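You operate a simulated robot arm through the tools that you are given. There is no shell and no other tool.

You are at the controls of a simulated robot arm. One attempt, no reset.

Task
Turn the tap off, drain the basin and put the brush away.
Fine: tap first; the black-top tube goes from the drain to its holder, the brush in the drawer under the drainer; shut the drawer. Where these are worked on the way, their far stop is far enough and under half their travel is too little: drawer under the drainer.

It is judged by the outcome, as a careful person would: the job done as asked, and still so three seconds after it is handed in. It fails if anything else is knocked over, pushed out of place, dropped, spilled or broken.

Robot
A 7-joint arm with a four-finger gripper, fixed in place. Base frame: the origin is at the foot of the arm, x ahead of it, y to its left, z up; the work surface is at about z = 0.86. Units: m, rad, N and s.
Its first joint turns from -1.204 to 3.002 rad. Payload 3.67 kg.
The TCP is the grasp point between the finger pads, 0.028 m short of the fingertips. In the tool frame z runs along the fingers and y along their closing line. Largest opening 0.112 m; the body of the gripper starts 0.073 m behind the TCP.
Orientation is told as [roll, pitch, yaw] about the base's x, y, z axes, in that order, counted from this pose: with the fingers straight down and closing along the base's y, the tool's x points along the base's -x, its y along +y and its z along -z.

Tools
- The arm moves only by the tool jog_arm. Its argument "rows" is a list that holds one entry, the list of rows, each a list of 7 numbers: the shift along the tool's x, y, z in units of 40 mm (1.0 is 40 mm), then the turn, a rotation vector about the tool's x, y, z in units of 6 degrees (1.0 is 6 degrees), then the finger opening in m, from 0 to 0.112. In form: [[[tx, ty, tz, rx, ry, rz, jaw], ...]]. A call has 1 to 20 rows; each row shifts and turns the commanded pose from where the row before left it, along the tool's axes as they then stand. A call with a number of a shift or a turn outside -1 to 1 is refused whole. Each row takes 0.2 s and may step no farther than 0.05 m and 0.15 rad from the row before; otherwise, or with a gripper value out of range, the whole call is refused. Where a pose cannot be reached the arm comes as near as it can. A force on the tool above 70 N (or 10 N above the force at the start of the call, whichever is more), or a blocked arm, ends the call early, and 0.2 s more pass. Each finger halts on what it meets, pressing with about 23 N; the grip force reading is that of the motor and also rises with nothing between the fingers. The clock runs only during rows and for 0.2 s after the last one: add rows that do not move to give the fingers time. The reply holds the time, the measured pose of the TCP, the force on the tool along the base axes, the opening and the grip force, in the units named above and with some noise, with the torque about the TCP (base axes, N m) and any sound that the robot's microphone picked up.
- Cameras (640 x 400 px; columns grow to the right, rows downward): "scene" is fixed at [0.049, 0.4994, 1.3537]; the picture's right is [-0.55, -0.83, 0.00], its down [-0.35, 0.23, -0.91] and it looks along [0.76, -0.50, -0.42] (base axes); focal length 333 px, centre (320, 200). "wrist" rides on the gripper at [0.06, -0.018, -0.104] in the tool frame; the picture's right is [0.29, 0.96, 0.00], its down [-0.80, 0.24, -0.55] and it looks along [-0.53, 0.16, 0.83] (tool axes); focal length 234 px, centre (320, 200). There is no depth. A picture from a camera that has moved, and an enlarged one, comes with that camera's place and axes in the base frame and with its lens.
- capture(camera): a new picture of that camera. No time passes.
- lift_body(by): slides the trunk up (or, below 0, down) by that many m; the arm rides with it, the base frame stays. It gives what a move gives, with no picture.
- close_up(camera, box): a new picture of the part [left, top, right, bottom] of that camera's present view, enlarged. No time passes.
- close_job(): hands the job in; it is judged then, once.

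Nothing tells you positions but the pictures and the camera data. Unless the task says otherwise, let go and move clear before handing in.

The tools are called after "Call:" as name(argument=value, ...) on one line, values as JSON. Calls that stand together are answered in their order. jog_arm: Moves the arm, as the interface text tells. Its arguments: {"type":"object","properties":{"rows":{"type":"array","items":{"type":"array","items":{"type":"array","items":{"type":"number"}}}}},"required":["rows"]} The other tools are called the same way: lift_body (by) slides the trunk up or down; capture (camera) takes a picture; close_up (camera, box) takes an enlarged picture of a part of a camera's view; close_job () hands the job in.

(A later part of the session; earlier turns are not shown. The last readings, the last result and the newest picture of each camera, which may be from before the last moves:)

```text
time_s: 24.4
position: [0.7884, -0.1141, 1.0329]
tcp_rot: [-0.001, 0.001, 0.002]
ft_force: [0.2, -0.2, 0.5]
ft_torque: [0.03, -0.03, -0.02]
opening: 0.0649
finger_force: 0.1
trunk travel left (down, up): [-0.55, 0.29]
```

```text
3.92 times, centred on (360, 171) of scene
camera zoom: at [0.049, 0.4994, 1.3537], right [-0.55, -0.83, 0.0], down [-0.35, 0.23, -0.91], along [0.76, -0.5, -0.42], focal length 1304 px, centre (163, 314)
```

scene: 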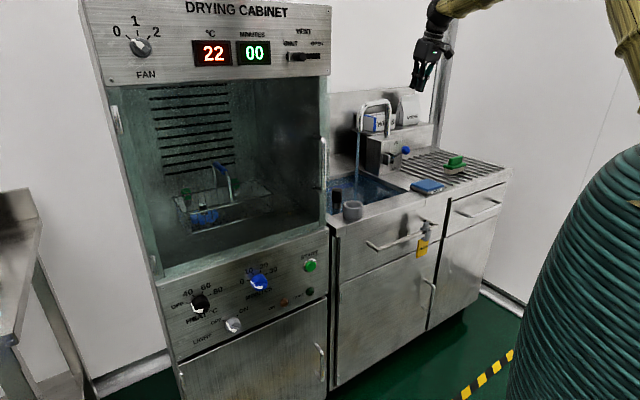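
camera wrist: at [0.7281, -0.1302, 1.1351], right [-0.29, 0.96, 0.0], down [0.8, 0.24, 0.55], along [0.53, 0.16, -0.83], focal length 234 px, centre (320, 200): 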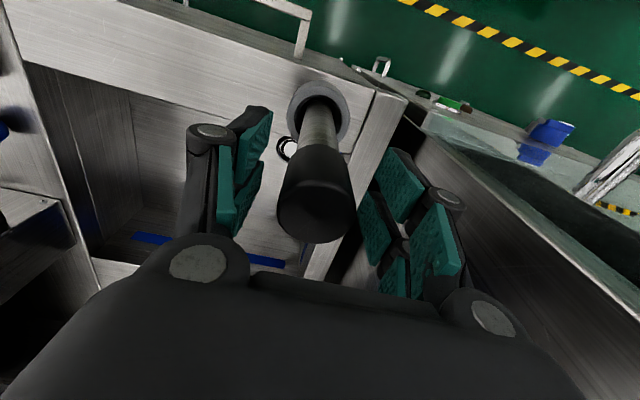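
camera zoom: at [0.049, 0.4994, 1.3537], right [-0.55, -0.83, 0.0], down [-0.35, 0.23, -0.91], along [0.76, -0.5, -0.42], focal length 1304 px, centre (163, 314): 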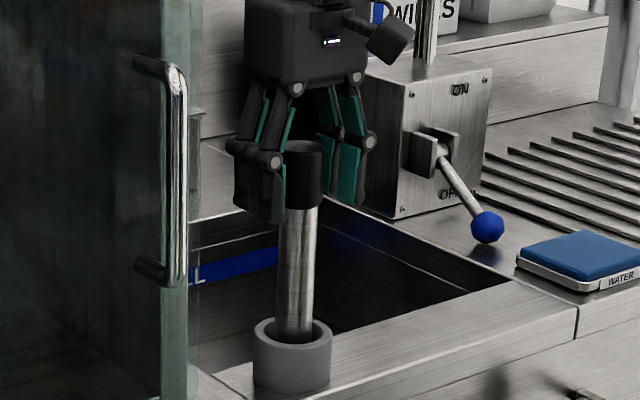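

The tube stands on its own in the holder and the basin is empty. I'm rising straight off it and swinging over to look at the drainer drawer's handle.

Call:
jog_arm(rows=[[[0, 0, -0.5, 0, 0, 0, 0.07], [0, 0, -1, 0, 0, 0, 0.07], [0, 0, -1, 0, 0, 0, 0.07], [0, 0, -1, 0, 0, 0, 0.07], [0, 0, -1, 0, 0, 0, 0.07], [0.5, -0.85, 0, 0, 0, 0, 0.05], [0.5, -0.85, 0, 0, 0, 0, 0.02], [0.5, -0.85, 0, 0, 0, 0, 0.0], [0.5, -0.85, 0, 0, 0, 0, 0.0], [0.5, -0.85, 0, 0, 0, 0, 0.0], [0.5, -0.85, 0, 0, 0, 0, 0.0], [0.5, -0.85, 0, 0, 0, 0, 0.0], [0.5, -0.85, 0, 0, 0, 0, 0.0], [0.5, -0.85, 0, 0, 0, 0, 0.0], [0.5, -0.85, 0, 0, 0, 0, 0.0], [0, -1, 0, 0, 0, 0, 0.0], [0, -1, 0, 0, 0, 0, 0.0]]])

Call:
capture(camera="wrist")

Call:
capture(camera="scene")

```text
time_s: 28.0
position: [0.5896, -0.534, 1.211]
tcp_rot: [0.002, 0.0, 0.001]
ft_force: [0.2, 0.6, 0.1]
ft_torque: [0.0, 0.02, 0.02]
opening: 0.0002
finger_force: 22.4
trunk travel left (down, up): [-0.55, 0.29]
```

```text
taken
camera wrist: at [0.5296, -0.5515, 1.313], right [-0.29, 0.96, 0.0], down [0.8, 0.24, 0.55], along [0.53, 0.16, -0.83], focal length 234 px, centre (320, 200)
```

wrist: 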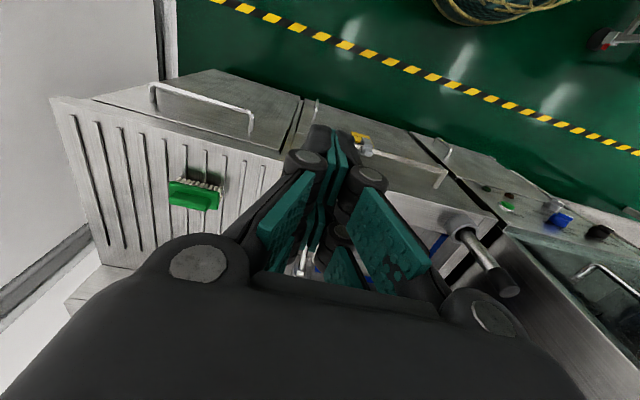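

```text
taken
```

scene: 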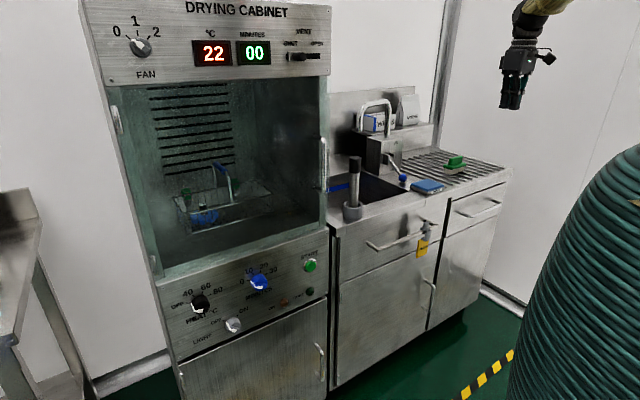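

Call:
close_up(camera="wrist", box=[40, 60, 320, 235])

Call:
close_up(camera="scene", box=[420, 140, 520, 240])

```text
2.29 times, centred on (180, 148) of wrist
camera zoom: at [0.5296, -0.5515, 1.313], right [-0.29, 0.96, 0.0], down [0.8, 0.24, 0.55], along [0.53, 0.16, -0.83], focal length 535 px, centre (640, 320)
```

zoom: 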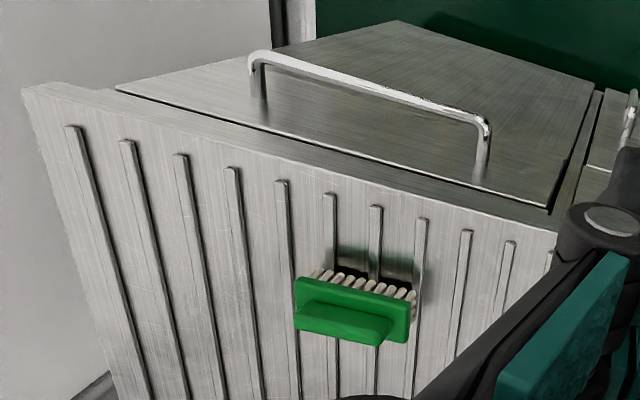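

```text
4.00 times, centred on (470, 190) of scene
camera zoom: at [0.049, 0.4994, 1.3537], right [-0.55, -0.83, 0.0], down [-0.35, 0.23, -0.91], along [0.76, -0.5, -0.42], focal length 1330 px, centre (-280, 240)
```

zoom: 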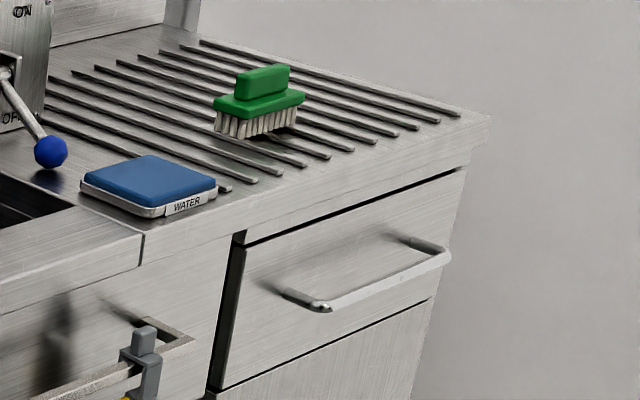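

The drawer's bar handle runs from y≈−0.668 to −0.90 at x≈0.716, z≈0.722, and the drawer face is at x≈0.774. I'll lower the trunk 0.3 m in the clear space in front, then turn the gripper horizontal with a vertical closing line.

Call:
lift_body(by=-0.3)

Call:
jog_arm(rows=[[[0, 0, 0, 0, 0, -1, 0.0], [0, 0, 0, 0, 0, -1, 0.0], [0, 0, 0, 0, 0, -1, 0.0], [0, 0, 0, 0, 0, -1, 0.0], [0, 0, 0, 0, 0, -1, 0.0], [0, 0, 0, 0, 0, -1, 0.0], [0, 0, 0, 0, 0, -1, 0.02], [0, 0, 0, 0, 0, -0.5, 0.04], [0, 0, 0, 1, 0, 0, 0.06], [0, 0, 0, 1, 0, 0, 0.06], [0, 0, 0, 1, 0, 0, 0.06], [0, 0, 0, 1, 0, 0, 0.06], [0, 0, 0, 1, 0, 0, 0.06], [0, 0, 0, 1, 0, 0, 0.06]]])

Call:
capture(camera="wrist")

Call:
capture(camera="scene")

```text
time_s: 31.0
position: [0.59, -0.5324, 0.9123]
tcp_rot: [0.0, 0.0, 0.0]
ft_force: [-0.4, -0.4, -0.3]
ft_torque: [0.01, 0.03, 0.01]
opening: 0.0
finger_force: 22.7
trunk travel left (down, up): [-0.25, 0.59]
```

```text
time_s: 34.0
position: [0.5899, -0.5319, 0.9114]
tcp_rot: [-0.629, 0.0, 0.786]
ft_force: [-0.5, -0.5, 0.5]
ft_torque: [-0.03, 0.0, 0.0]
opening: 0.0598
finger_force: 0.2
trunk travel left (down, up): [-0.25, 0.59]
```

```text
taken
camera wrist: at [0.5138, -0.5412, 1.0045], right [-0.75, 0.34, -0.56], down [0.2, 0.93, 0.31], along [0.63, 0.12, -0.77], focal length 234 px, centre (320, 200)
```

wrist: 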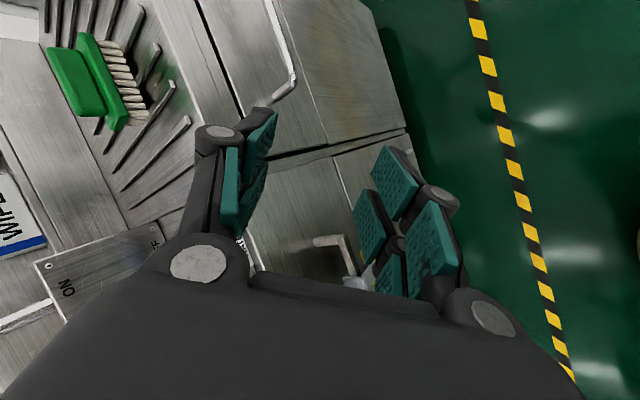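

```text
taken
```

scene: 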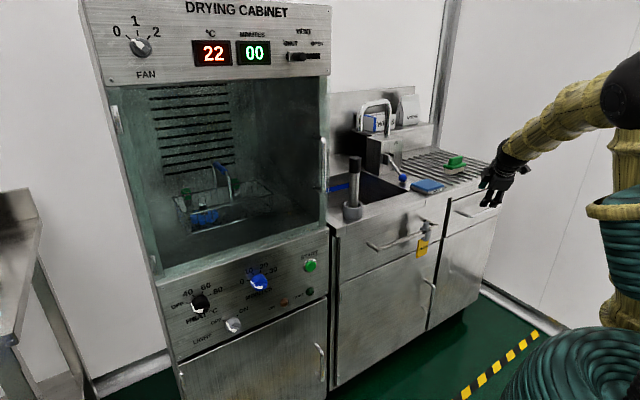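

The turn is working. I'll finish turning to about 18° below horizontal and slide to a pre-grasp point 10 cm short of the bar.

Call:
jog_arm(rows=[[[0, 0, 0, 1, 0, 0, 0.06], [0, 0, 0, 1, 0, 0, 0.06], [0, 0, 0, 1, 0, 0, 0.06], [0, 0, 0, 1, 0, 0, 0.06], [0, 0, 0, 1, 0, 0, 0.06], [0, 0, 0, 1, 0, 0, 0.06], [0.3, 0.425, 0.82, 0, 0, 0, 0.06], [0.3, 0.425, 0.82, 0, 0, 0, 0.06], [0.3, 0.425, 0.82, 0, 0, 0, 0.06], [0.3, 0.425, 0.82, 0, 0, 0, 0.06], [0.3, 0.425, 0.82, 0, 0, 0, 0.06], [0, 0, 0, 0, 0, 0, 0.06]]])

Call:
capture(camera="wrist")

Call:
close_up(camera="scene", box=[400, 130, 560, 270])

```text
time_s: 36.0
position: [0.6116, -0.6569, 0.873]
tcp_rot: [-0.97, -0.102, 0.692]
ft_force: [-0.9, 0.0, 1.2]
ft_torque: [0.03, 0.0, 0.07]
opening: 0.06
finger_force: 0.1
out of reach, approached as far as the arm can: row 4, 5, 6, 7, 8, 9
trunk travel left (down, up): [-0.25, 0.59]
stopped in row 9: the arm was blocked; the commanded pose is now the measured one
```

```text
taken
camera wrist: at [0.511, -0.6398, 0.9374], right [-0.5, 0.29, -0.82], down [0.23, 0.95, 0.2], along [0.83, -0.09, -0.54], focal length 234 px, centre (320, 200)
```

wrist: 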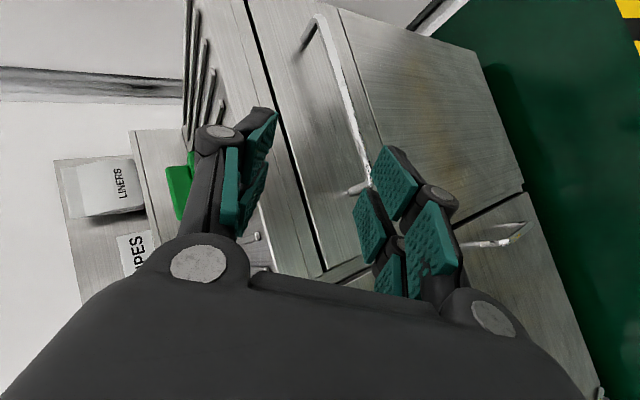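

```text
2.86 times, centred on (480, 200) of scene
camera zoom: at [0.049, 0.4994, 1.3537], right [-0.55, -0.83, 0.0], down [-0.35, 0.23, -0.91], along [0.76, -0.5, -0.42], focal length 950 px, centre (-137, 200)
```

zoom: 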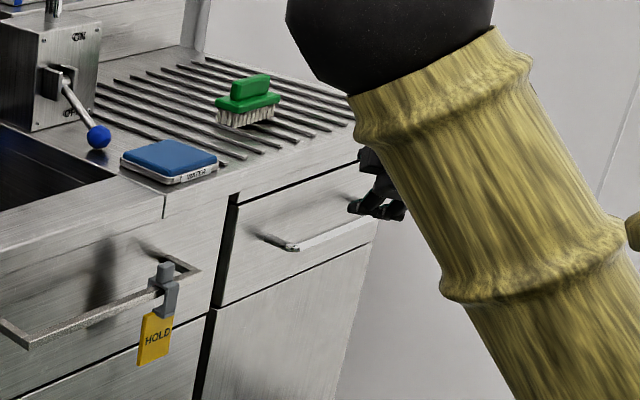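

The arm stopped short of a full horizontal turn, apparently at a wrist limit. I'll look at the whole arm before choosing another orientation.

Call:
capture(camera="scene")

```text
taken
```

scene: 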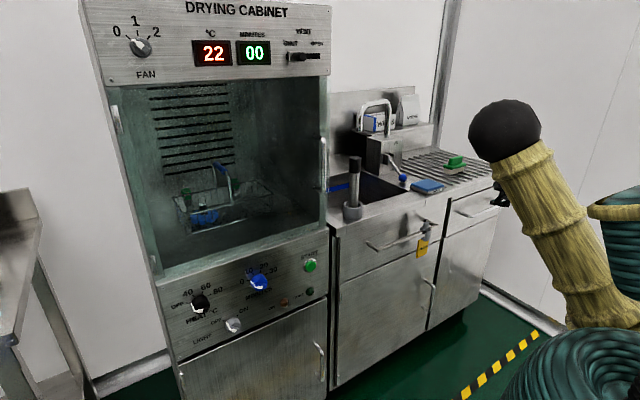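

The IK swung the elbow sideways when it hit the limit. I'll undo the roll and use a safer method: closed fingers tilted outward, hooked from above behind the bar.

Call:
jog_arm(rows=[[[0, 0, 0, -1, 0, 0, 0.04], [0, 0, 0, -1, 0, 0, 0.02], [0, 0, 0, -1, 0, 0, 0.0], [0, 0, 0, -1, 0, 0, 0.0], [0, 0, 0, -1, 0, 0, 0.0], [0, 0, 0, -1, 0, 0, 0.0], [0, 0, 0, -1, 0, 0, 0.0], [0, 0, 0, -1, 0, 0, 0.0], [0, 0, 0, -1, 0, 0, 0.0]]])

Call:
capture(camera="scene")

```text
time_s: 38.0
position: [0.6138, -0.6576, 0.8709]
tcp_rot: [-0.025, -0.1, 0.689]
ft_force: [0.1, -0.2, 0.2]
ft_torque: [-0.01, -0.04, 0.03]
opening: 0.0002
finger_force: 23.2
trunk travel left (down, up): [-0.25, 0.59]
```

```text
taken
```

scene: 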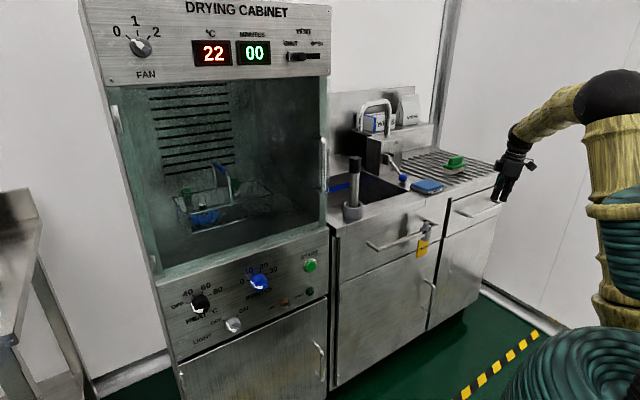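

The elbow is back up. I'm setting the tool to yaw 0 and tilting it about 26° outward with the fingers closed, ready to hook the bar.

Call:
jog_arm(rows=[[[0, 0, 0, -0.24, 0.95, 0, 0.0], [0, 0, 0, 0, 0, 1, 0.0], [0, 0, 0, 0, 0, 1, 0.0], [0, 0, 0, 0, 0, 1, 0.0], [0, 0, 0, 0, 0, 1, 0.0], [0, 0, 0, 0, 0, 1, 0.0], [0, 0, 0, 0, 0, 1, 0.0], [0, 0, 0, 0, 0, 0.58, 0.0], [0, 0, 0, 0, -1, 0, 0.0], [0, 0, 0, 0, -1, 0, 0.0], [0, 0, 0, 0, -1, 0, 0.0], [0, 0, 0, 0, -1, 0, 0.0], [0, 0, 0, 0, -0.3, 0, 0.0]]])

Call:
capture(camera="wrist")

Call:
capture(camera="scene")

```text
time_s: 40.8
position: [0.6117, -0.6577, 0.8712]
tcp_rot: [0.0, -0.453, 0.001]
ft_force: [0.1, 0.4, -0.3]
ft_torque: [-0.01, -0.02, -0.01]
opening: 0.0002
finger_force: 22.9
trunk travel left (down, up): [-0.25, 0.59]
```

```text
taken
camera wrist: at [0.5125, -0.674, 0.9361], right [-0.26, 0.96, -0.13], down [0.47, 0.24, 0.85], along [0.84, 0.16, -0.52], focal length 234 px, centre (320, 200)
```

wrist: 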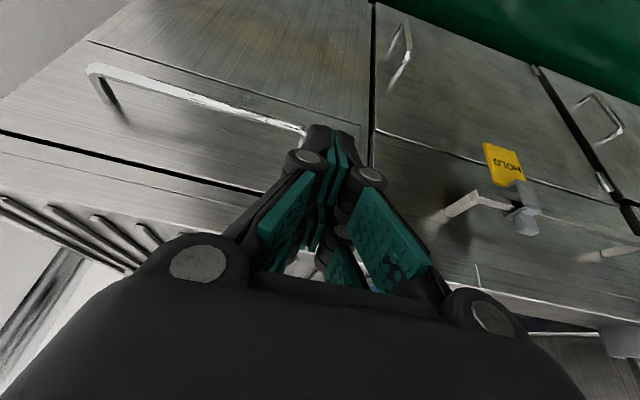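

```text
taken
```

scene: 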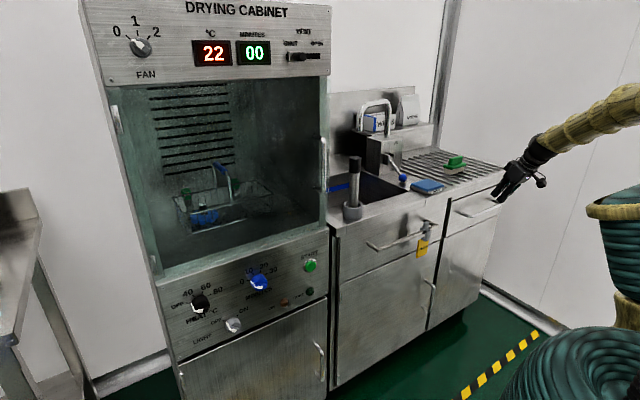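

Call:
close_up(camera="wrist", box=[0, 40, 320, 240])

```text
2.00 times, centred on (160, 140) of wrist
camera zoom: at [0.5125, -0.674, 0.9361], right [-0.26, 0.96, -0.13], down [0.47, 0.24, 0.85], along [0.84, 0.16, -0.52], focal length 468 px, centre (640, 320)
```

zoom: 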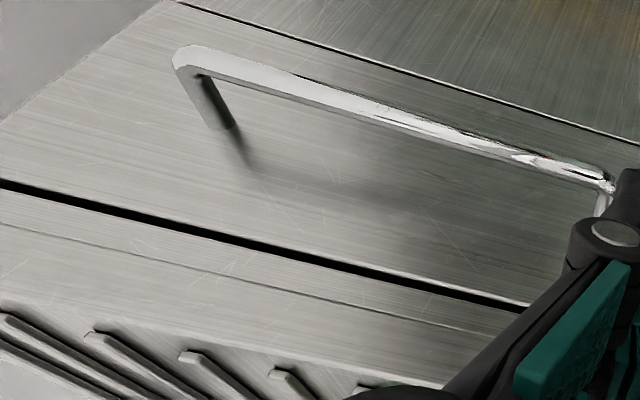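

Projection checks confirm the bar at (0.716, y, 0.7225), about 12 mm thick, with the face at about x≈0.77, so the fingers fit in the gap. I'm moving to the start of the slide-in line.

Call:
jog_arm(rows=[[[-0.453, -0.6, 0.517, 0, 0, 0, 0.0], [-0.453, -0.6, 0.517, 0, 0, 0, 0.0], [-0.453, -0.6, 0.517, 0, 0, 0, 0.0], [0, 0, 0, 0, 0, 0, 0.0]]])

Call:
capture(camera="wrist")

Call:
close_up(camera="scene", box=[420, 140, 560, 240])

```text
time_s: 41.8
position: [0.6872, -0.7273, 0.8384]
tcp_rot: [-0.004, -0.451, 0.003]
ft_force: [0.4, 0.3, -0.2]
ft_torque: [-0.09, 0.05, -0.04]
opening: 0.0
finger_force: 23.0
trunk travel left (down, up): [-0.25, 0.59]
```

```text
taken
camera wrist: at [0.5883, -0.7438, 0.9039], right [-0.26, 0.96, -0.13], down [0.48, 0.24, 0.85], along [0.84, 0.16, -0.52], focal length 234 px, centre (320, 200)
```

wrist: 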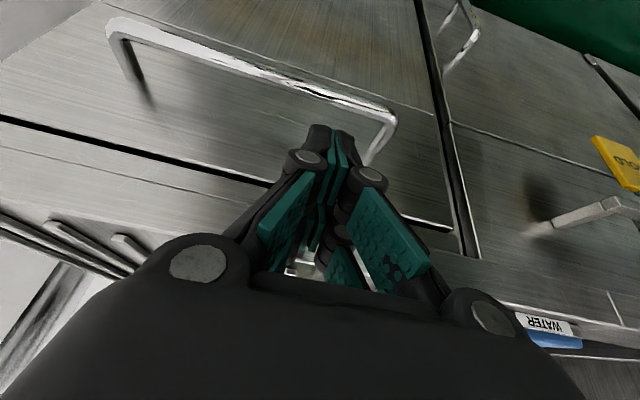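

```text
4.00 times, centred on (490, 190) of scene
camera zoom: at [0.049, 0.4994, 1.3537], right [-0.55, -0.83, 0.0], down [-0.35, 0.23, -0.91], along [0.76, -0.5, -0.42], focal length 1330 px, centre (-360, 240)
```

zoom: 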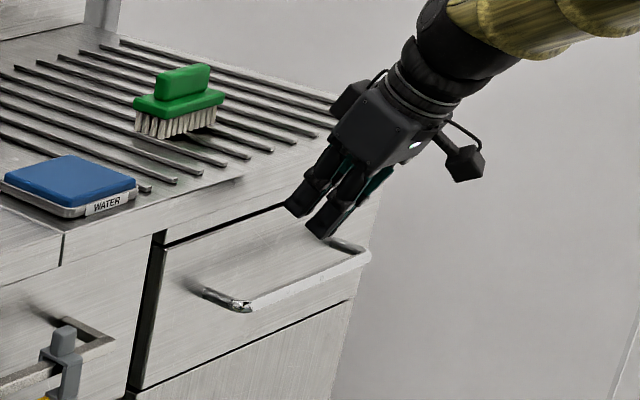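

The predicted and observed handle corners match within a few pixels. I'm sliding along the finger axis to go behind the bar.

Call:
jog_arm(rows=[[[0, 0, 0.7, 0, 0, 0, 0.0], [0, 0, 0.7, 0, 0, 0, 0.0], [0, 0, 0.6, 0, 0, 0, 0.0], [0, 0, 0, 0, 0, 0, 0.0]]])

Call:
capture(camera="wrist")

Call:
close_up(camera="scene", box=[440, 160, 540, 230])

```text
time_s: 42.8
position: [0.7185, -0.7303, 0.7695]
tcp_rot: [-0.001, -0.454, -0.003]
ft_force: [-41.5, -6.7, 21.0]
ft_torque: [0.12, 1.2, -0.3]
opening: 0.0059
finger_force: 35.8
trunk travel left (down, up): [-0.25, 0.59]
```

```text
taken
camera wrist: at [0.6187, -0.7465, 0.8346], right [-0.26, 0.96, -0.13], down [0.47, 0.24, 0.85], along [0.84, 0.16, -0.52], focal length 234 px, centre (320, 200)
```

wrist: 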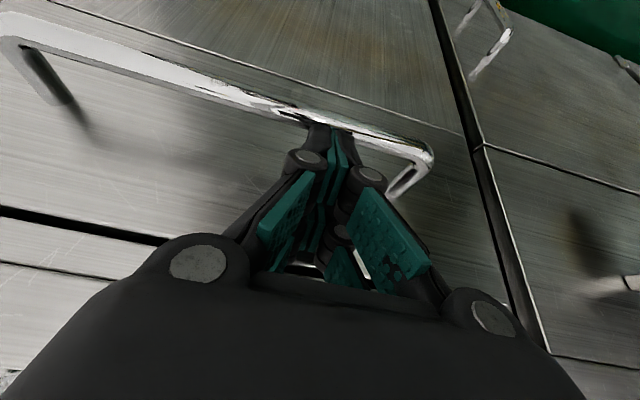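

```text
5.71 times, centred on (490, 195) of scene
camera zoom: at [0.049, 0.4994, 1.3537], right [-0.55, -0.83, 0.0], down [-0.35, 0.23, -0.91], along [0.76, -0.5, -0.42], focal length 1900 px, centre (-651, 229)
```

zoom: 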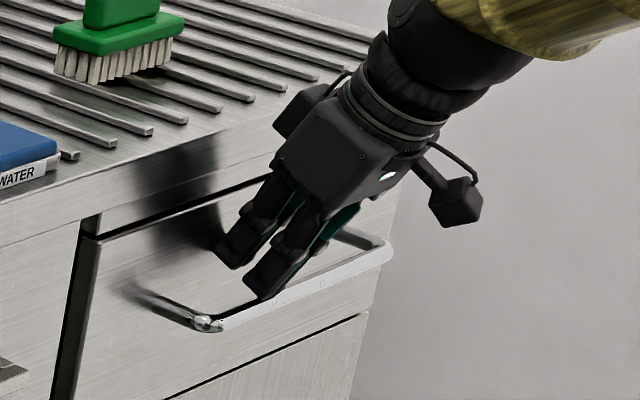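

The fingertips touched the drawer face, so it is nearer than I judged, around x≈0.747. That leaves only about 25 mm behind the bar, too tight for both closed fingers. I'll back out and turn the gripper 90° so a single 10 mm finger goes behind the bar and I can grip it.

Call:
jog_arm(rows=[[[0, 0, -0.7, 0, 0, 0, 0.0], [0, 0, -0.7, 0, 0, 0, 0.0], [0, 0, -0.7, 0, 0, 0, 0.0], [0.9, 0, -0.4, 0, 0, 0, 0.0], [0.9, 0, 0, 0, 0.33, 0, 0.0], [0, 0, 0, 0, 1, 0, 0.0], [0, 0, 0, 0, 1, 0, 0.0], [0, 0, 0, 0, 1, 0, 0.0], [0, 0, 0, 0, 1, 0, 0.0]]])

Call:
close_up(camera="scene", box=[420, 140, 560, 240])

```text
time_s: 44.8
position: [0.6161, -0.7292, 0.8256]
tcp_rot: [0.0, 0.003, -0.001]
ft_force: [0.3, -0.6, -0.2]
ft_torque: [0.02, 0.01, 0.0]
opening: 0.0
finger_force: 35.3
trunk travel left (down, up): [-0.25, 0.59]
```

```text
4.00 times, centred on (490, 190) of scene
camera zoom: at [0.049, 0.4994, 1.3537], right [-0.55, -0.83, 0.0], down [-0.35, 0.23, -0.91], along [0.76, -0.5, -0.42], focal length 1330 px, centre (-360, 240)
```

zoom: 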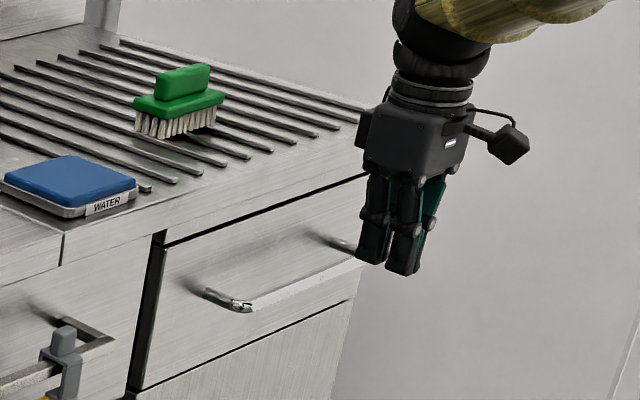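

Call:
jog_arm(rows=[[[0, 0, 0, 0, 0, 1, 0.0], [0, 0, 0, 0, 0, 1, 0.0], [0, 0, 0, 0, 0, 1, 0.0], [0, 0, 0, 0, 0, 1, 0.0], [0, 0, 0, 0, 0, 1, 0.0], [0, 0, 0, 0, 0, 1, 0.0], [0, 0, 0, 0, 0, 1, 0.0], [0, 0, 0, 0, 0, 1, 0.0], [0, 0, 0, 0, 0, 1, 0.0], [0, 0, 0, 0, 0, 1, 0.0], [0, 0, 0, 0, 0, 1, 0.0], [0, 0, 0, 0, 0, 1, 0.0], [0, 0, 0, 0, 0, 1, 0.01], [0, 0, 0, 0, 0, 1, 0.03], [0, 0, 0, 0, 0, 1, 0.04], [0, 0, 0, -1, 0, 0, 0.04], [0, 0, 0, -1, 0, 0, 0.04], [0, 0, 0, -1, 0, 0, 0.04], [0, 0, 0, -1, 0, 0, 0.04], [0, 0, 0, -1, 0, 0, 0.04]]])

Call:
capture(camera="wrist")

Call:
capture(camera="scene")

```text
time_s: 49.0
position: [0.6155, -0.729, 0.8254]
tcp_rot: [0.524, -0.001, -1.57]
ft_force: [-0.1, -0.1, -0.8]
ft_torque: [0.02, 0.04, 0.0]
opening: 0.04
finger_force: 0.1
trunk travel left (down, up): [-0.25, 0.59]
```

```text
taken
camera wrist: at [0.547, -0.6684, 0.9042], right [0.83, 0.29, 0.48], down [-0.07, -0.8, 0.6], along [0.55, -0.53, -0.64], focal length 234 px, centre (320, 200)
```

wrist: 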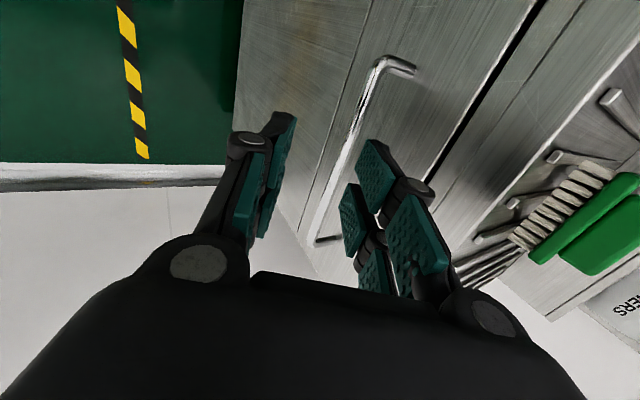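

```text
taken
```

scene: 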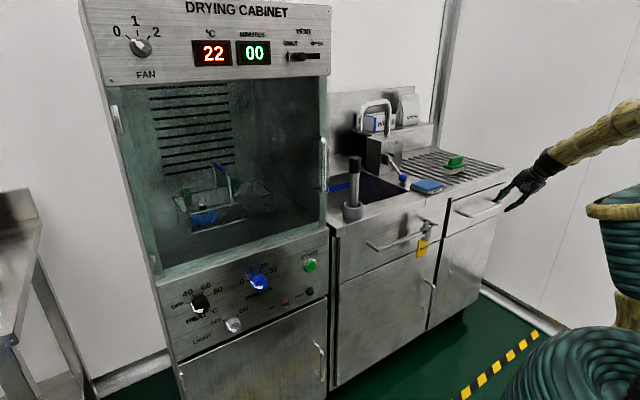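

This orientation works well: the wrist camera now looks along the bar, which lies between the two fingers. I'm adding a little tilt and moving to the pre-grasp point.

Call:
jog_arm(rows=[[[0, 0, 0, -1, 0, 0, 0.04], [-0.14, 0.13, 0.58, 0, 0, 0, 0.04], [-0.14, 0.13, 0.58, 0, 0, 0, 0.04], [0, 0, 0, 0, 0, 0, 0.04]]])

Call:
capture(camera="wrist")

Call:
close_up(camera="scene", box=[440, 160, 540, 230])

```text
time_s: 50.0
position: [0.6504, -0.7415, 0.795]
tcp_rot: [0.625, 0.001, -1.571]
ft_force: [0.9, -0.4, -0.7]
ft_torque: [-0.01, -0.02, -0.02]
opening: 0.04
finger_force: 0.0
trunk travel left (down, up): [-0.25, 0.59]
```

```text
taken
camera wrist: at [0.5749, -0.6793, 0.8656], right [0.78, 0.29, 0.56], down [-0.13, -0.8, 0.59], along [0.62, -0.53, -0.58], focal length 234 px, centre (320, 200)
```

wrist: 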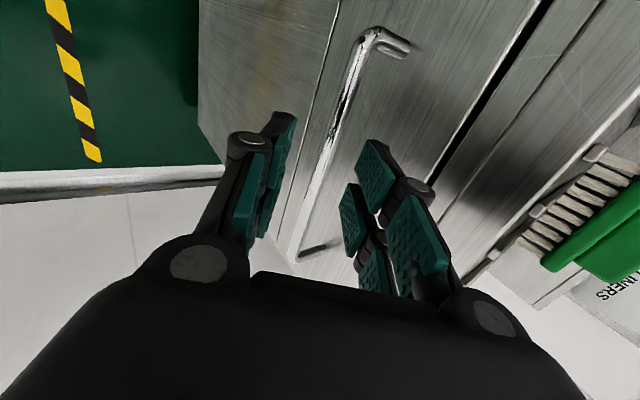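

```text
5.71 times, centred on (490, 195) of scene
camera zoom: at [0.049, 0.4994, 1.3537], right [-0.55, -0.83, 0.0], down [-0.35, 0.23, -0.91], along [0.76, -0.5, -0.42], focal length 1900 px, centre (-651, 229)
```

zoom: 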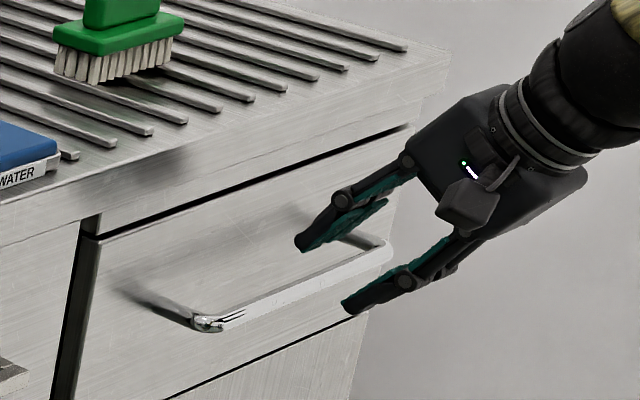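

The bar is clearly between the open fingers. I'm advancing along the finger axis, halfway first.

Call:
jog_arm(rows=[[[0, 0, 0.6, 0, 0, 0, 0.04], [0, 0, 0.6, 0, 0, 0, 0.04], [0, 0, 0, 0, 0, 0, 0.04]]])

Call:
capture(camera="wrist")

Call:
close_up(camera="scene", box=[440, 160, 540, 230])

```text
time_s: 50.8
position: [0.6792, -0.7406, 0.7558]
tcp_rot: [0.626, 0.0, -1.57]
ft_force: [-0.1, -0.3, 0.4]
ft_torque: [0.0, -0.02, 0.04]
opening: 0.0401
finger_force: 0.0
trunk travel left (down, up): [-0.25, 0.59]
```

```text
taken
camera wrist: at [0.6028, -0.679, 0.8265], right [0.78, 0.29, 0.56], down [-0.13, -0.8, 0.59], along [0.62, -0.53, -0.58], focal length 234 px, centre (320, 200)
```

wrist: 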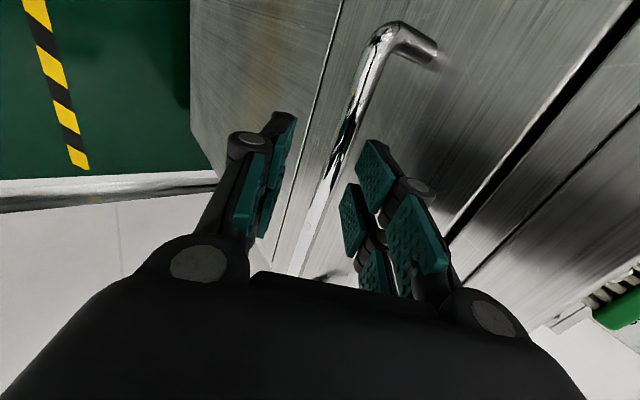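

```text
5.71 times, centred on (490, 195) of scene
camera zoom: at [0.049, 0.4994, 1.3537], right [-0.55, -0.83, 0.0], down [-0.35, 0.23, -0.91], along [0.76, -0.5, -0.42], focal length 1900 px, centre (-651, 229)
```

zoom: 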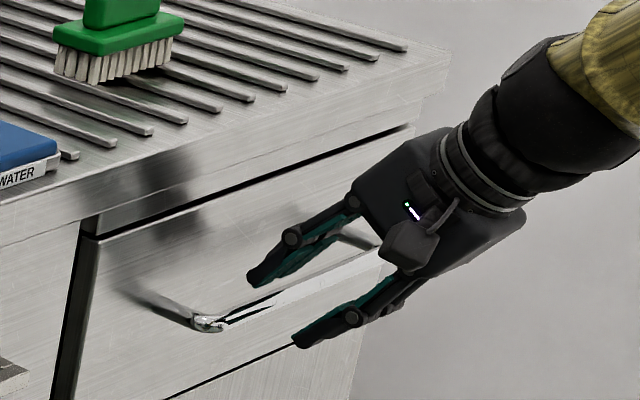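

Call:
jog_arm(rows=[[[0, 0, 0.4, 0, 0, 0, 0.04], [0, 0, 0.35, 0, 0, 0, 0.04], [0, 0, 0, 0, 0, 0, 0.04]]])

Call:
capture(camera="wrist")

Call:
close_up(camera="scene", box=[440, 160, 540, 230])

```text
time_s: 51.5
position: [0.6962, -0.7421, 0.7315]
tcp_rot: [0.625, 0.001, -1.57]
ft_force: [0.1, 0.1, -0.4]
ft_torque: [0.03, 0.01, -0.01]
opening: 0.0399
finger_force: 0.0
trunk travel left (down, up): [-0.25, 0.59]
```

```text
taken
camera wrist: at [0.62, -0.6785, 0.8022], right [0.78, 0.29, 0.56], down [-0.13, -0.8, 0.59], along [0.62, -0.53, -0.58], focal length 234 px, centre (320, 200)
```

wrist: 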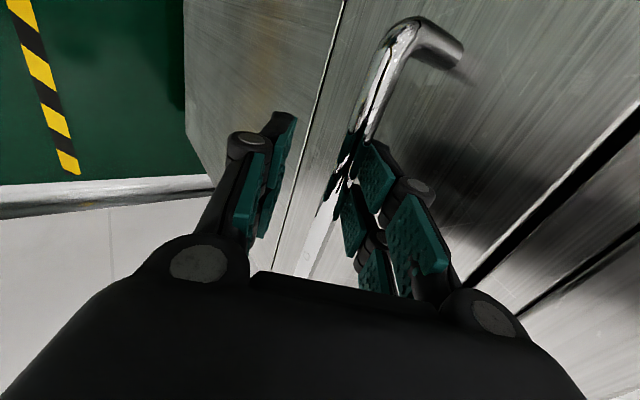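

```text
5.71 times, centred on (490, 195) of scene
camera zoom: at [0.049, 0.4994, 1.3537], right [-0.55, -0.83, 0.0], down [-0.35, 0.23, -0.91], along [0.76, -0.5, -0.42], focal length 1900 px, centre (-651, 229)
```

zoom: 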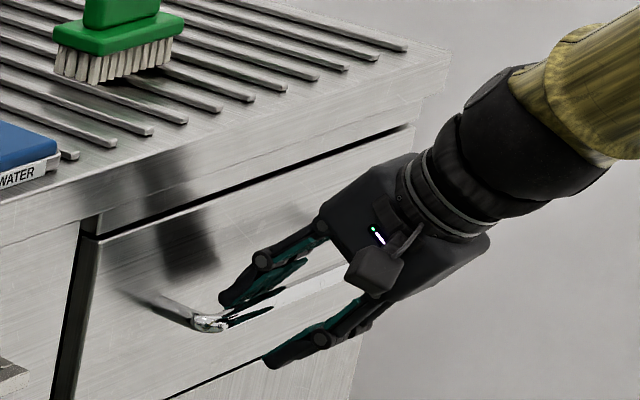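

The fingers straddle the bar with no contact forces. I'm closing on it.

Call:
jog_arm(rows=[[[0, 0, 0, 0, 0, 0, 0.03], [0, 0, 0, 0, 0, 0, 0.02], [0, 0, 0, 0, 0, 0, 0.01], [0, 0, 0, 0, 0, 0, 0.005], [0, 0, 0, 0, 0, 0, 0.005]]])

Call:
capture(camera="wrist")

Call:
close_up(camera="scene", box=[440, 160, 540, 230])

```text
time_s: 52.8
position: [0.6959, -0.7397, 0.7313]
tcp_rot: [0.627, 0.0, -1.572]
ft_force: [-1.3, 2.0, 4.2]
ft_torque: [0.35, 0.02, -0.36]
opening: 0.0127
finger_force: 44.4
trunk travel left (down, up): [-0.25, 0.59]
```

```text
taken
camera wrist: at [0.6196, -0.6782, 0.8026], right [0.78, 0.29, 0.56], down [-0.13, -0.8, 0.59], along [0.62, -0.53, -0.58], focal length 234 px, centre (320, 200)
```

wrist: 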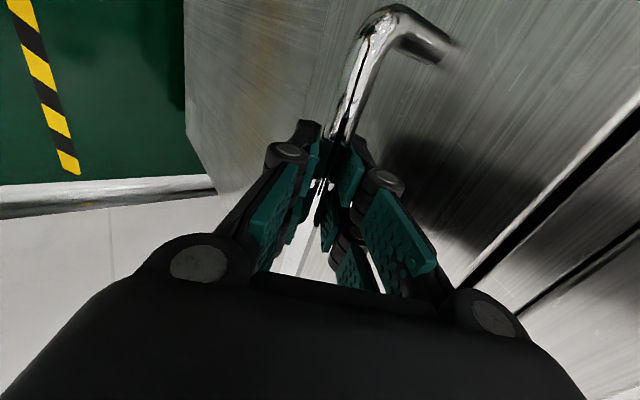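

```text
5.71 times, centred on (490, 195) of scene
camera zoom: at [0.049, 0.4994, 1.3537], right [-0.55, -0.83, 0.0], down [-0.35, 0.23, -0.91], along [0.76, -0.5, -0.42], focal length 1900 px, centre (-651, 229)
```

zoom: 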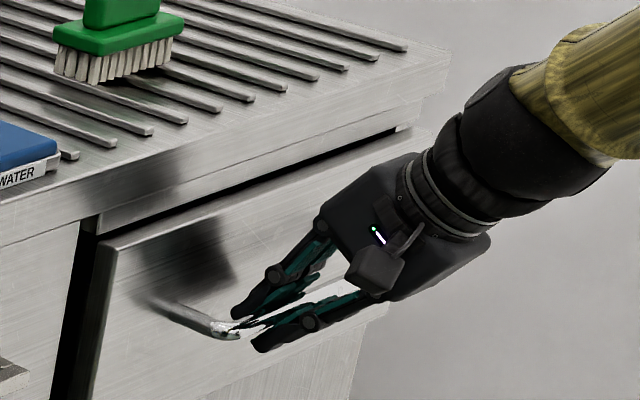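

I have the bar (12.7 mm) and the drawer has already slid out slightly. I'm pulling straight back along −x.

Call:
jog_arm(rows=[[[0, -0.405, -0.293, 0, 0, 0, 0.005], [0, -0.607, -0.44, 0, 0, 0, 0.005], [0, -0.607, -0.44, 0, 0, 0, 0.005], [0, -0.607, -0.44, 0, 0, 0, 0.005], [0, -0.607, -0.44, 0, 0, 0, 0.005], [0, 0, 0, 0, 0, 0, 0.005]]])

Call:
capture(camera="wrist")

Call:
capture(camera="scene")

```text
time_s: 54.1
position: [0.5571, -0.7389, 0.7312]
tcp_rot: [0.626, -0.003, -1.572]
ft_force: [-0.4, 9.9, 5.7]
ft_torque: [-0.14, 0.0, -0.99]
opening: 0.0128
finger_force: 44.7
trunk travel left (down, up): [-0.25, 0.59]
```

```text
taken
camera wrist: at [0.4799, -0.6782, 0.8025], right [0.78, 0.29, 0.56], down [-0.13, -0.8, 0.59], along [0.62, -0.53, -0.58], focal length 234 px, centre (320, 200)
```

wrist: 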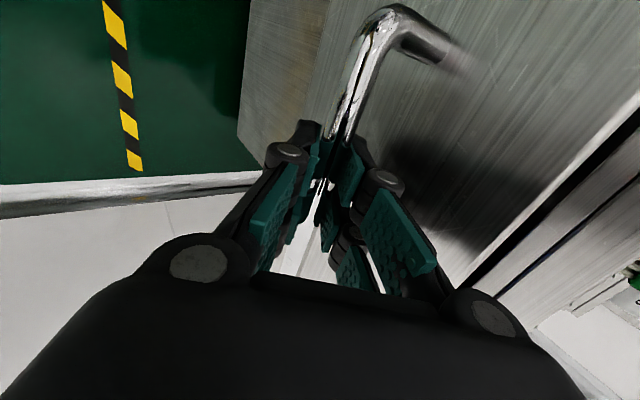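

```text
taken
```

scene: 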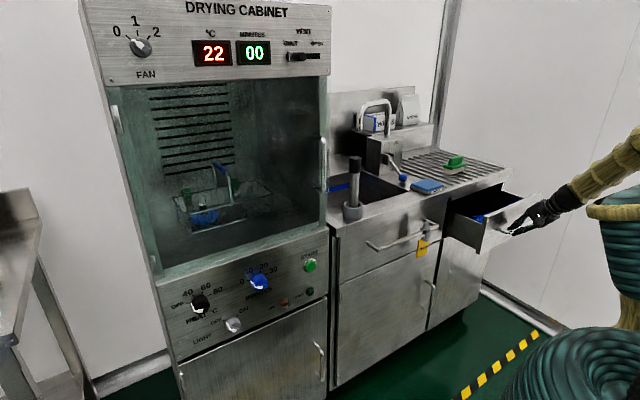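

The drawer is out about 15 cm and slides freely. I'll check what's inside and how deep it is.

Call:
close_up(camera="scene", box=[430, 160, 560, 260])

```text
4.00 times, centred on (495, 210) of scene
camera zoom: at [0.049, 0.4994, 1.3537], right [-0.55, -0.83, 0.0], down [-0.35, 0.23, -0.91], along [0.76, -0.5, -0.42], focal length 1330 px, centre (-380, 160)
```

zoom: 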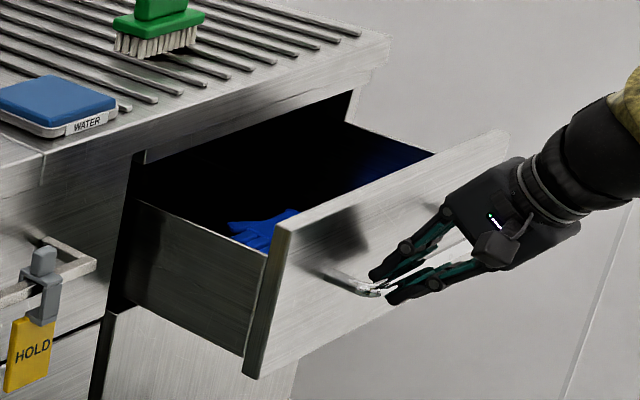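

There is something blue (gloves, perhaps) inside with clear space beside it. I'm opening further, toward the stop.

Call:
jog_arm(rows=[[[0, -0.405, -0.293, 0, 0, 0, 0.005], [0, -0.405, -0.293, 0, 0, 0, 0.005], [0, -0.405, -0.293, 0, 0, 0, 0.005], [0, 0, 0, 0, 0, 0, 0.005]]])

Call:
close_up(camera="scene", box=[430, 160, 560, 260])

```text
time_s: 55.1
position: [0.4962, -0.7394, 0.7301]
tcp_rot: [0.626, 0.001, -1.571]
ft_force: [-0.8, 7.7, 3.3]
ft_torque: [0.27, 0.01, -0.57]
opening: 0.0126
finger_force: 45.2
trunk travel left (down, up): [-0.25, 0.59]
```

```text
4.00 times, centred on (495, 210) of scene
camera zoom: at [0.049, 0.4994, 1.3537], right [-0.55, -0.83, 0.0], down [-0.35, 0.23, -0.91], along [0.76, -0.5, -0.42], focal length 1330 px, centre (-380, 160)
```

zoom: 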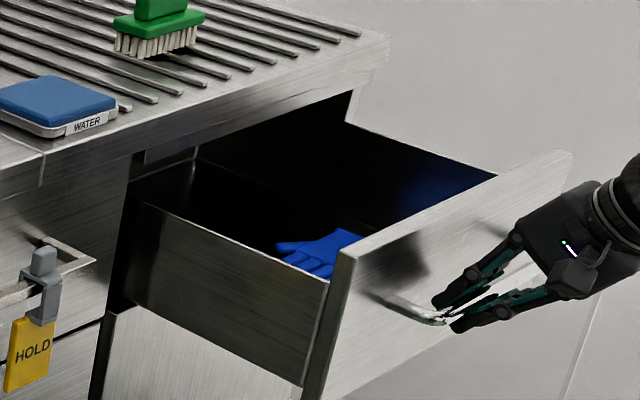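

Call:
jog_arm(rows=[[[0, -0.405, -0.293, 0, 0, 0, 0.005], [0, -0.405, -0.293, 0, 0, 0, 0.005], [0, 0, 0, 0, 0, 0, 0.005]]])

Call:
close_up(camera="scene", box=[430, 160, 560, 260])

```text
time_s: 56.0
position: [0.4558, -0.7398, 0.7315]
tcp_rot: [0.627, 0.0, -1.57]
ft_force: [0.9, 19.5, -1.5]
ft_torque: [0.34, 0.01, -0.57]
opening: 0.0129
finger_force: 45.6
trunk travel left (down, up): [-0.25, 0.59]
```

```text
4.00 times, centred on (495, 210) of scene
camera zoom: at [0.049, 0.4994, 1.3537], right [-0.55, -0.83, 0.0], down [-0.35, 0.23, -0.91], along [0.76, -0.5, -0.42], focal length 1330 px, centre (-380, 160)
```

zoom: 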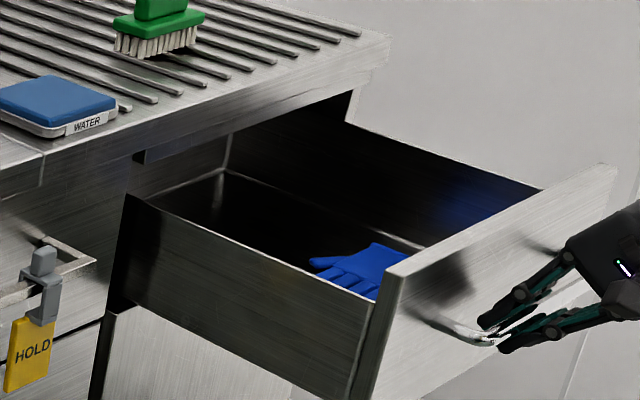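

The drawer is open about 25 cm, well past half. I'm letting go of the bar and backing out along the finger axis.

Call:
jog_arm(rows=[[[0, 0, 0, 0, 0, 0, 0.02], [0, 0, 0, 0, 0, 0, 0.035], [0, 0, 0, 0, 0, 0, 0.04], [0, 0, -0.5, 0, 0, 0, 0.04], [0, 0, -0.8, 0, 0, 0, 0.04], [0, 0, -0.8, 0, 0, 0, 0.04], [0, 0, 0, 0, 0, 0, 0.04]]])

Call:
close_up(camera="scene", box=[430, 140, 590, 260])

Call:
capture(camera="wrist")

```text
time_s: 57.5
position: [0.4086, -0.7389, 0.7984]
tcp_rot: [0.627, 0.001, -1.57]
ft_force: [0.0, -0.4, -0.9]
ft_torque: [0.0, -0.02, -0.03]
opening: 0.0399
finger_force: 0.0
trunk travel left (down, up): [-0.25, 0.59]
```

```text
3.33 times, centred on (510, 200) of scene
camera zoom: at [0.049, 0.4994, 1.3537], right [-0.55, -0.83, 0.0], down [-0.35, 0.23, -0.91], along [0.76, -0.5, -0.42], focal length 1109 px, centre (-313, 200)
```

zoom: 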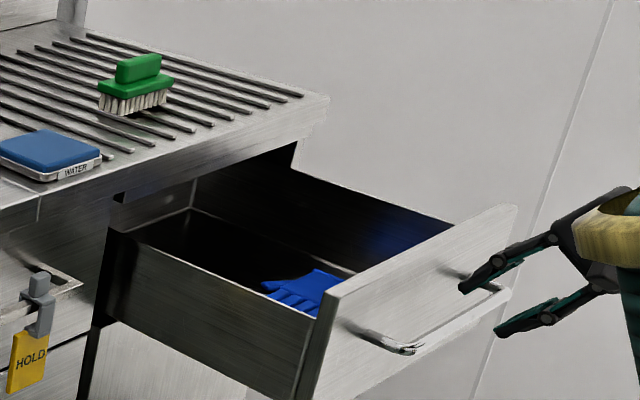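

```text
taken
camera wrist: at [0.3318, -0.6791, 0.8703], right [0.78, 0.29, 0.56], down [-0.13, -0.8, 0.59], along [0.62, -0.53, -0.58], focal length 234 px, centre (320, 200)
```

wrist: 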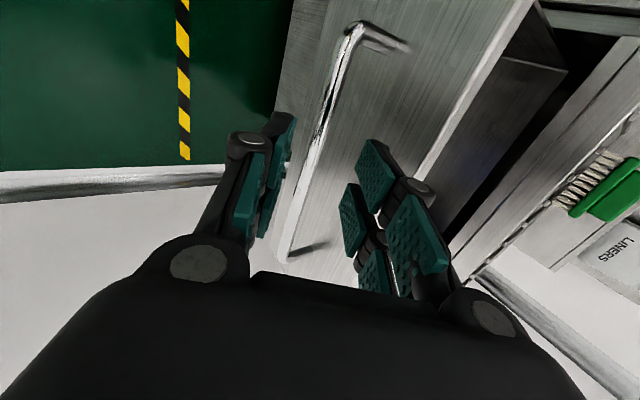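

The drawer stays open with its front panel at about x≈0.497, top at about z≈0.81. Next comes the brush: I'm rising, returning to yaw 0, and raising the trunk.

Call:
jog_arm(rows=[[[0, 0.586, -0.81, 0, 0, 0, 0.04], [0, 0.586, -0.81, 0, 0, 0, 0.04], [0, 0.586, -0.81, 0, 0, 0, 0.04], [0, 0.586, -0.81, 0, 0, 0, 0.04], [0, 0.586, -0.81, 0, 0, 0, 0.04], [0, 0.586, -0.81, 0, 0, 0, 0.04], [0, 0, 0, 1, 0, 0, 0.04], [0, 0, 0, 1, 0, 0, 0.04], [0, 0, 0, 1, 0, 0, 0.04], [0, 0, 0, 1, 0, 0, 0.04], [0, 0, 0, 1, 0, 0, 0.04], [0, 0, 0, 1, 0, 0, 0.04]]])

Call:
jog_arm(rows=[[[0, 0, 0, 0, 0, -1, 0.04], [0, 0, 0, 0, 0, -1, 0.04], [0, 0, 0, 0, 0, -1, 0.04], [0, 0, 0, 0, 0, -1, 0.04], [0, 0, 0, 0, 0, -1, 0.04], [0, 0, 0, 0, 0, -1, 0.04], [0, 0, 0, 0, 0, -1, 0.04], [0, 0, 0, 0, 0, -1, 0.04], [0, 0, 0, 0, 0, -1, 0.04], [0, 0, 0, 0, 0, -1, 0.04], [0, 0, 0, 0, 0, -1, 0.04], [0, 0, 0, 0, 0, -1, 0.04], [0, 0, 0, 0, 0, -1, 0.04], [0, 0, 0, 0, 0, -1, 0.04], [0, 0, 0, 0, 0, -1, 0.04]]])

Call:
lift_body(by=0.2)

Call:
capture(camera="scene")

Call:
capture(camera="wrist")

```text
time_s: 60.1
position: [0.4066, -0.7402, 1.0382]
tcp_rot: [-0.003, 0.0, -1.573]
ft_force: [-0.9, 0.0, -0.4]
ft_torque: [0.01, 0.02, -0.02]
opening: 0.0397
finger_force: 0.0
trunk travel left (down, up): [-0.25, 0.59]
```

```text
time_s: 63.4
position: [0.4079, -0.7409, 1.0389]
tcp_rot: [0.0, 0.001, 0.002]
ft_force: [0.0, 0.7, 0.1]
ft_torque: [0.01, 0.01, 0.0]
opening: 0.0402
finger_force: 0.1
trunk travel left (down, up): [-0.25, 0.59]
```

```text
time_s: 65.5
position: [0.4076, -0.7404, 1.2378]
tcp_rot: [0.0, 0.003, 0.001]
ft_force: [0.4, 0.3, -1.2]
ft_torque: [-0.01, 0.02, 0.0]
opening: 0.04
finger_force: 0.1
trunk travel left (down, up): [-0.45, 0.39]
```

```text
taken
```

scene: 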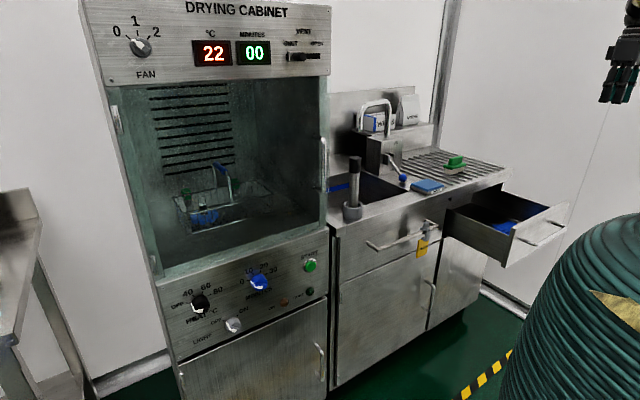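

```text
taken
camera wrist: at [0.3467, -0.7571, 1.3397], right [-0.29, 0.96, 0.0], down [0.8, 0.24, 0.55], along [0.53, 0.16, -0.83], focal length 234 px, centre (320, 200)
```

wrist: 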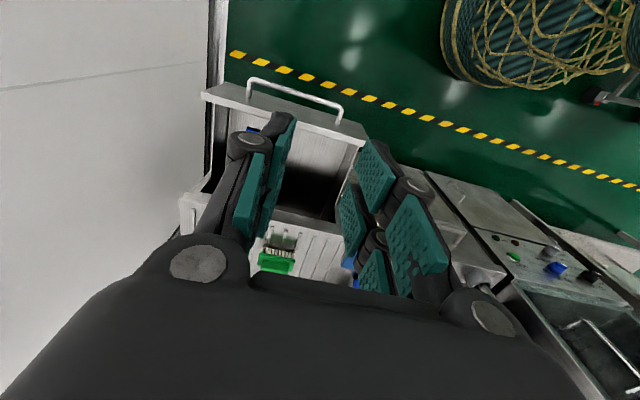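

Call:
jog_arm(rows=[[[-1, 0.05, 0, 0, 0, 0, 0.08], [-1, 0.05, 0, 0, 0, 0, 0.08], [-1, 0.05, 0, 0, 0, 0, 0.08], [-1, 0.05, 0, 0, 0, 0, 0.08], [-1, 0.05, 0, 0, 0, 0, 0.08], [-1, 0.05, 0, 0, 0, 0, 0.08], [-1, 0, 0, 0, 0, 0, 0.08], [0, 0, 0, 0, -1, 0, 0.08], [0, 0, 0, 0, -1, 0, 0.08], [0, 0, 0, 0, -1, 0, 0.08], [0, 0, 0, 0, -1, 0, 0.08], [0, 0, 0, 0, -1, 0, 0.08], [0, 0, 0, 0, -1, 0, 0.08], [0, 0, 0, 0, -1, 0, 0.08]]])

Call:
capture(camera="wrist")

Call:
capture(camera="scene")

```text
time_s: 68.5
position: [0.6874, -0.7308, 1.2364]
tcp_rot: [-0.001, -0.732, -0.001]
ft_force: [0.7, 0.7, 0.4]
ft_torque: [0.0, -0.01, 0.03]
opening: 0.08
finger_force: 0.1
trunk travel left (down, up): [-0.45, 0.39]
```

```text
taken
camera wrist: at [0.5725, -0.7461, 1.2715], right [-0.21, 0.96, -0.19], down [0.22, 0.24, 0.95], along [0.95, 0.16, -0.26], focal length 234 px, centre (320, 200)
```

wrist: 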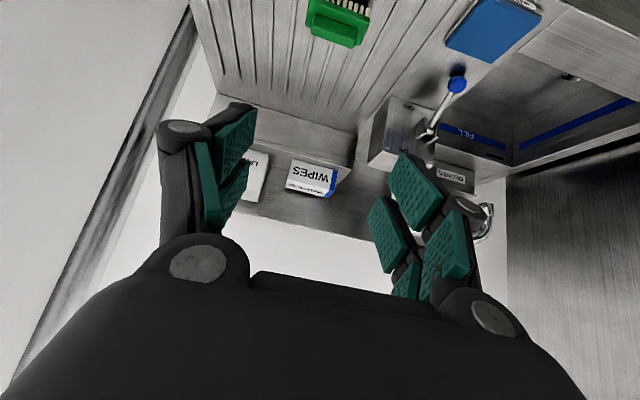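

```text
taken
```

scene: 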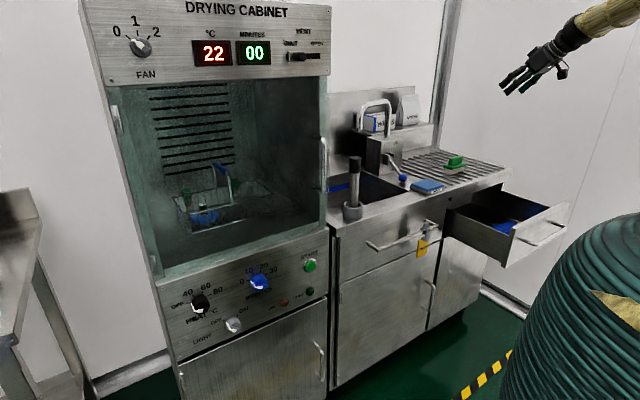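

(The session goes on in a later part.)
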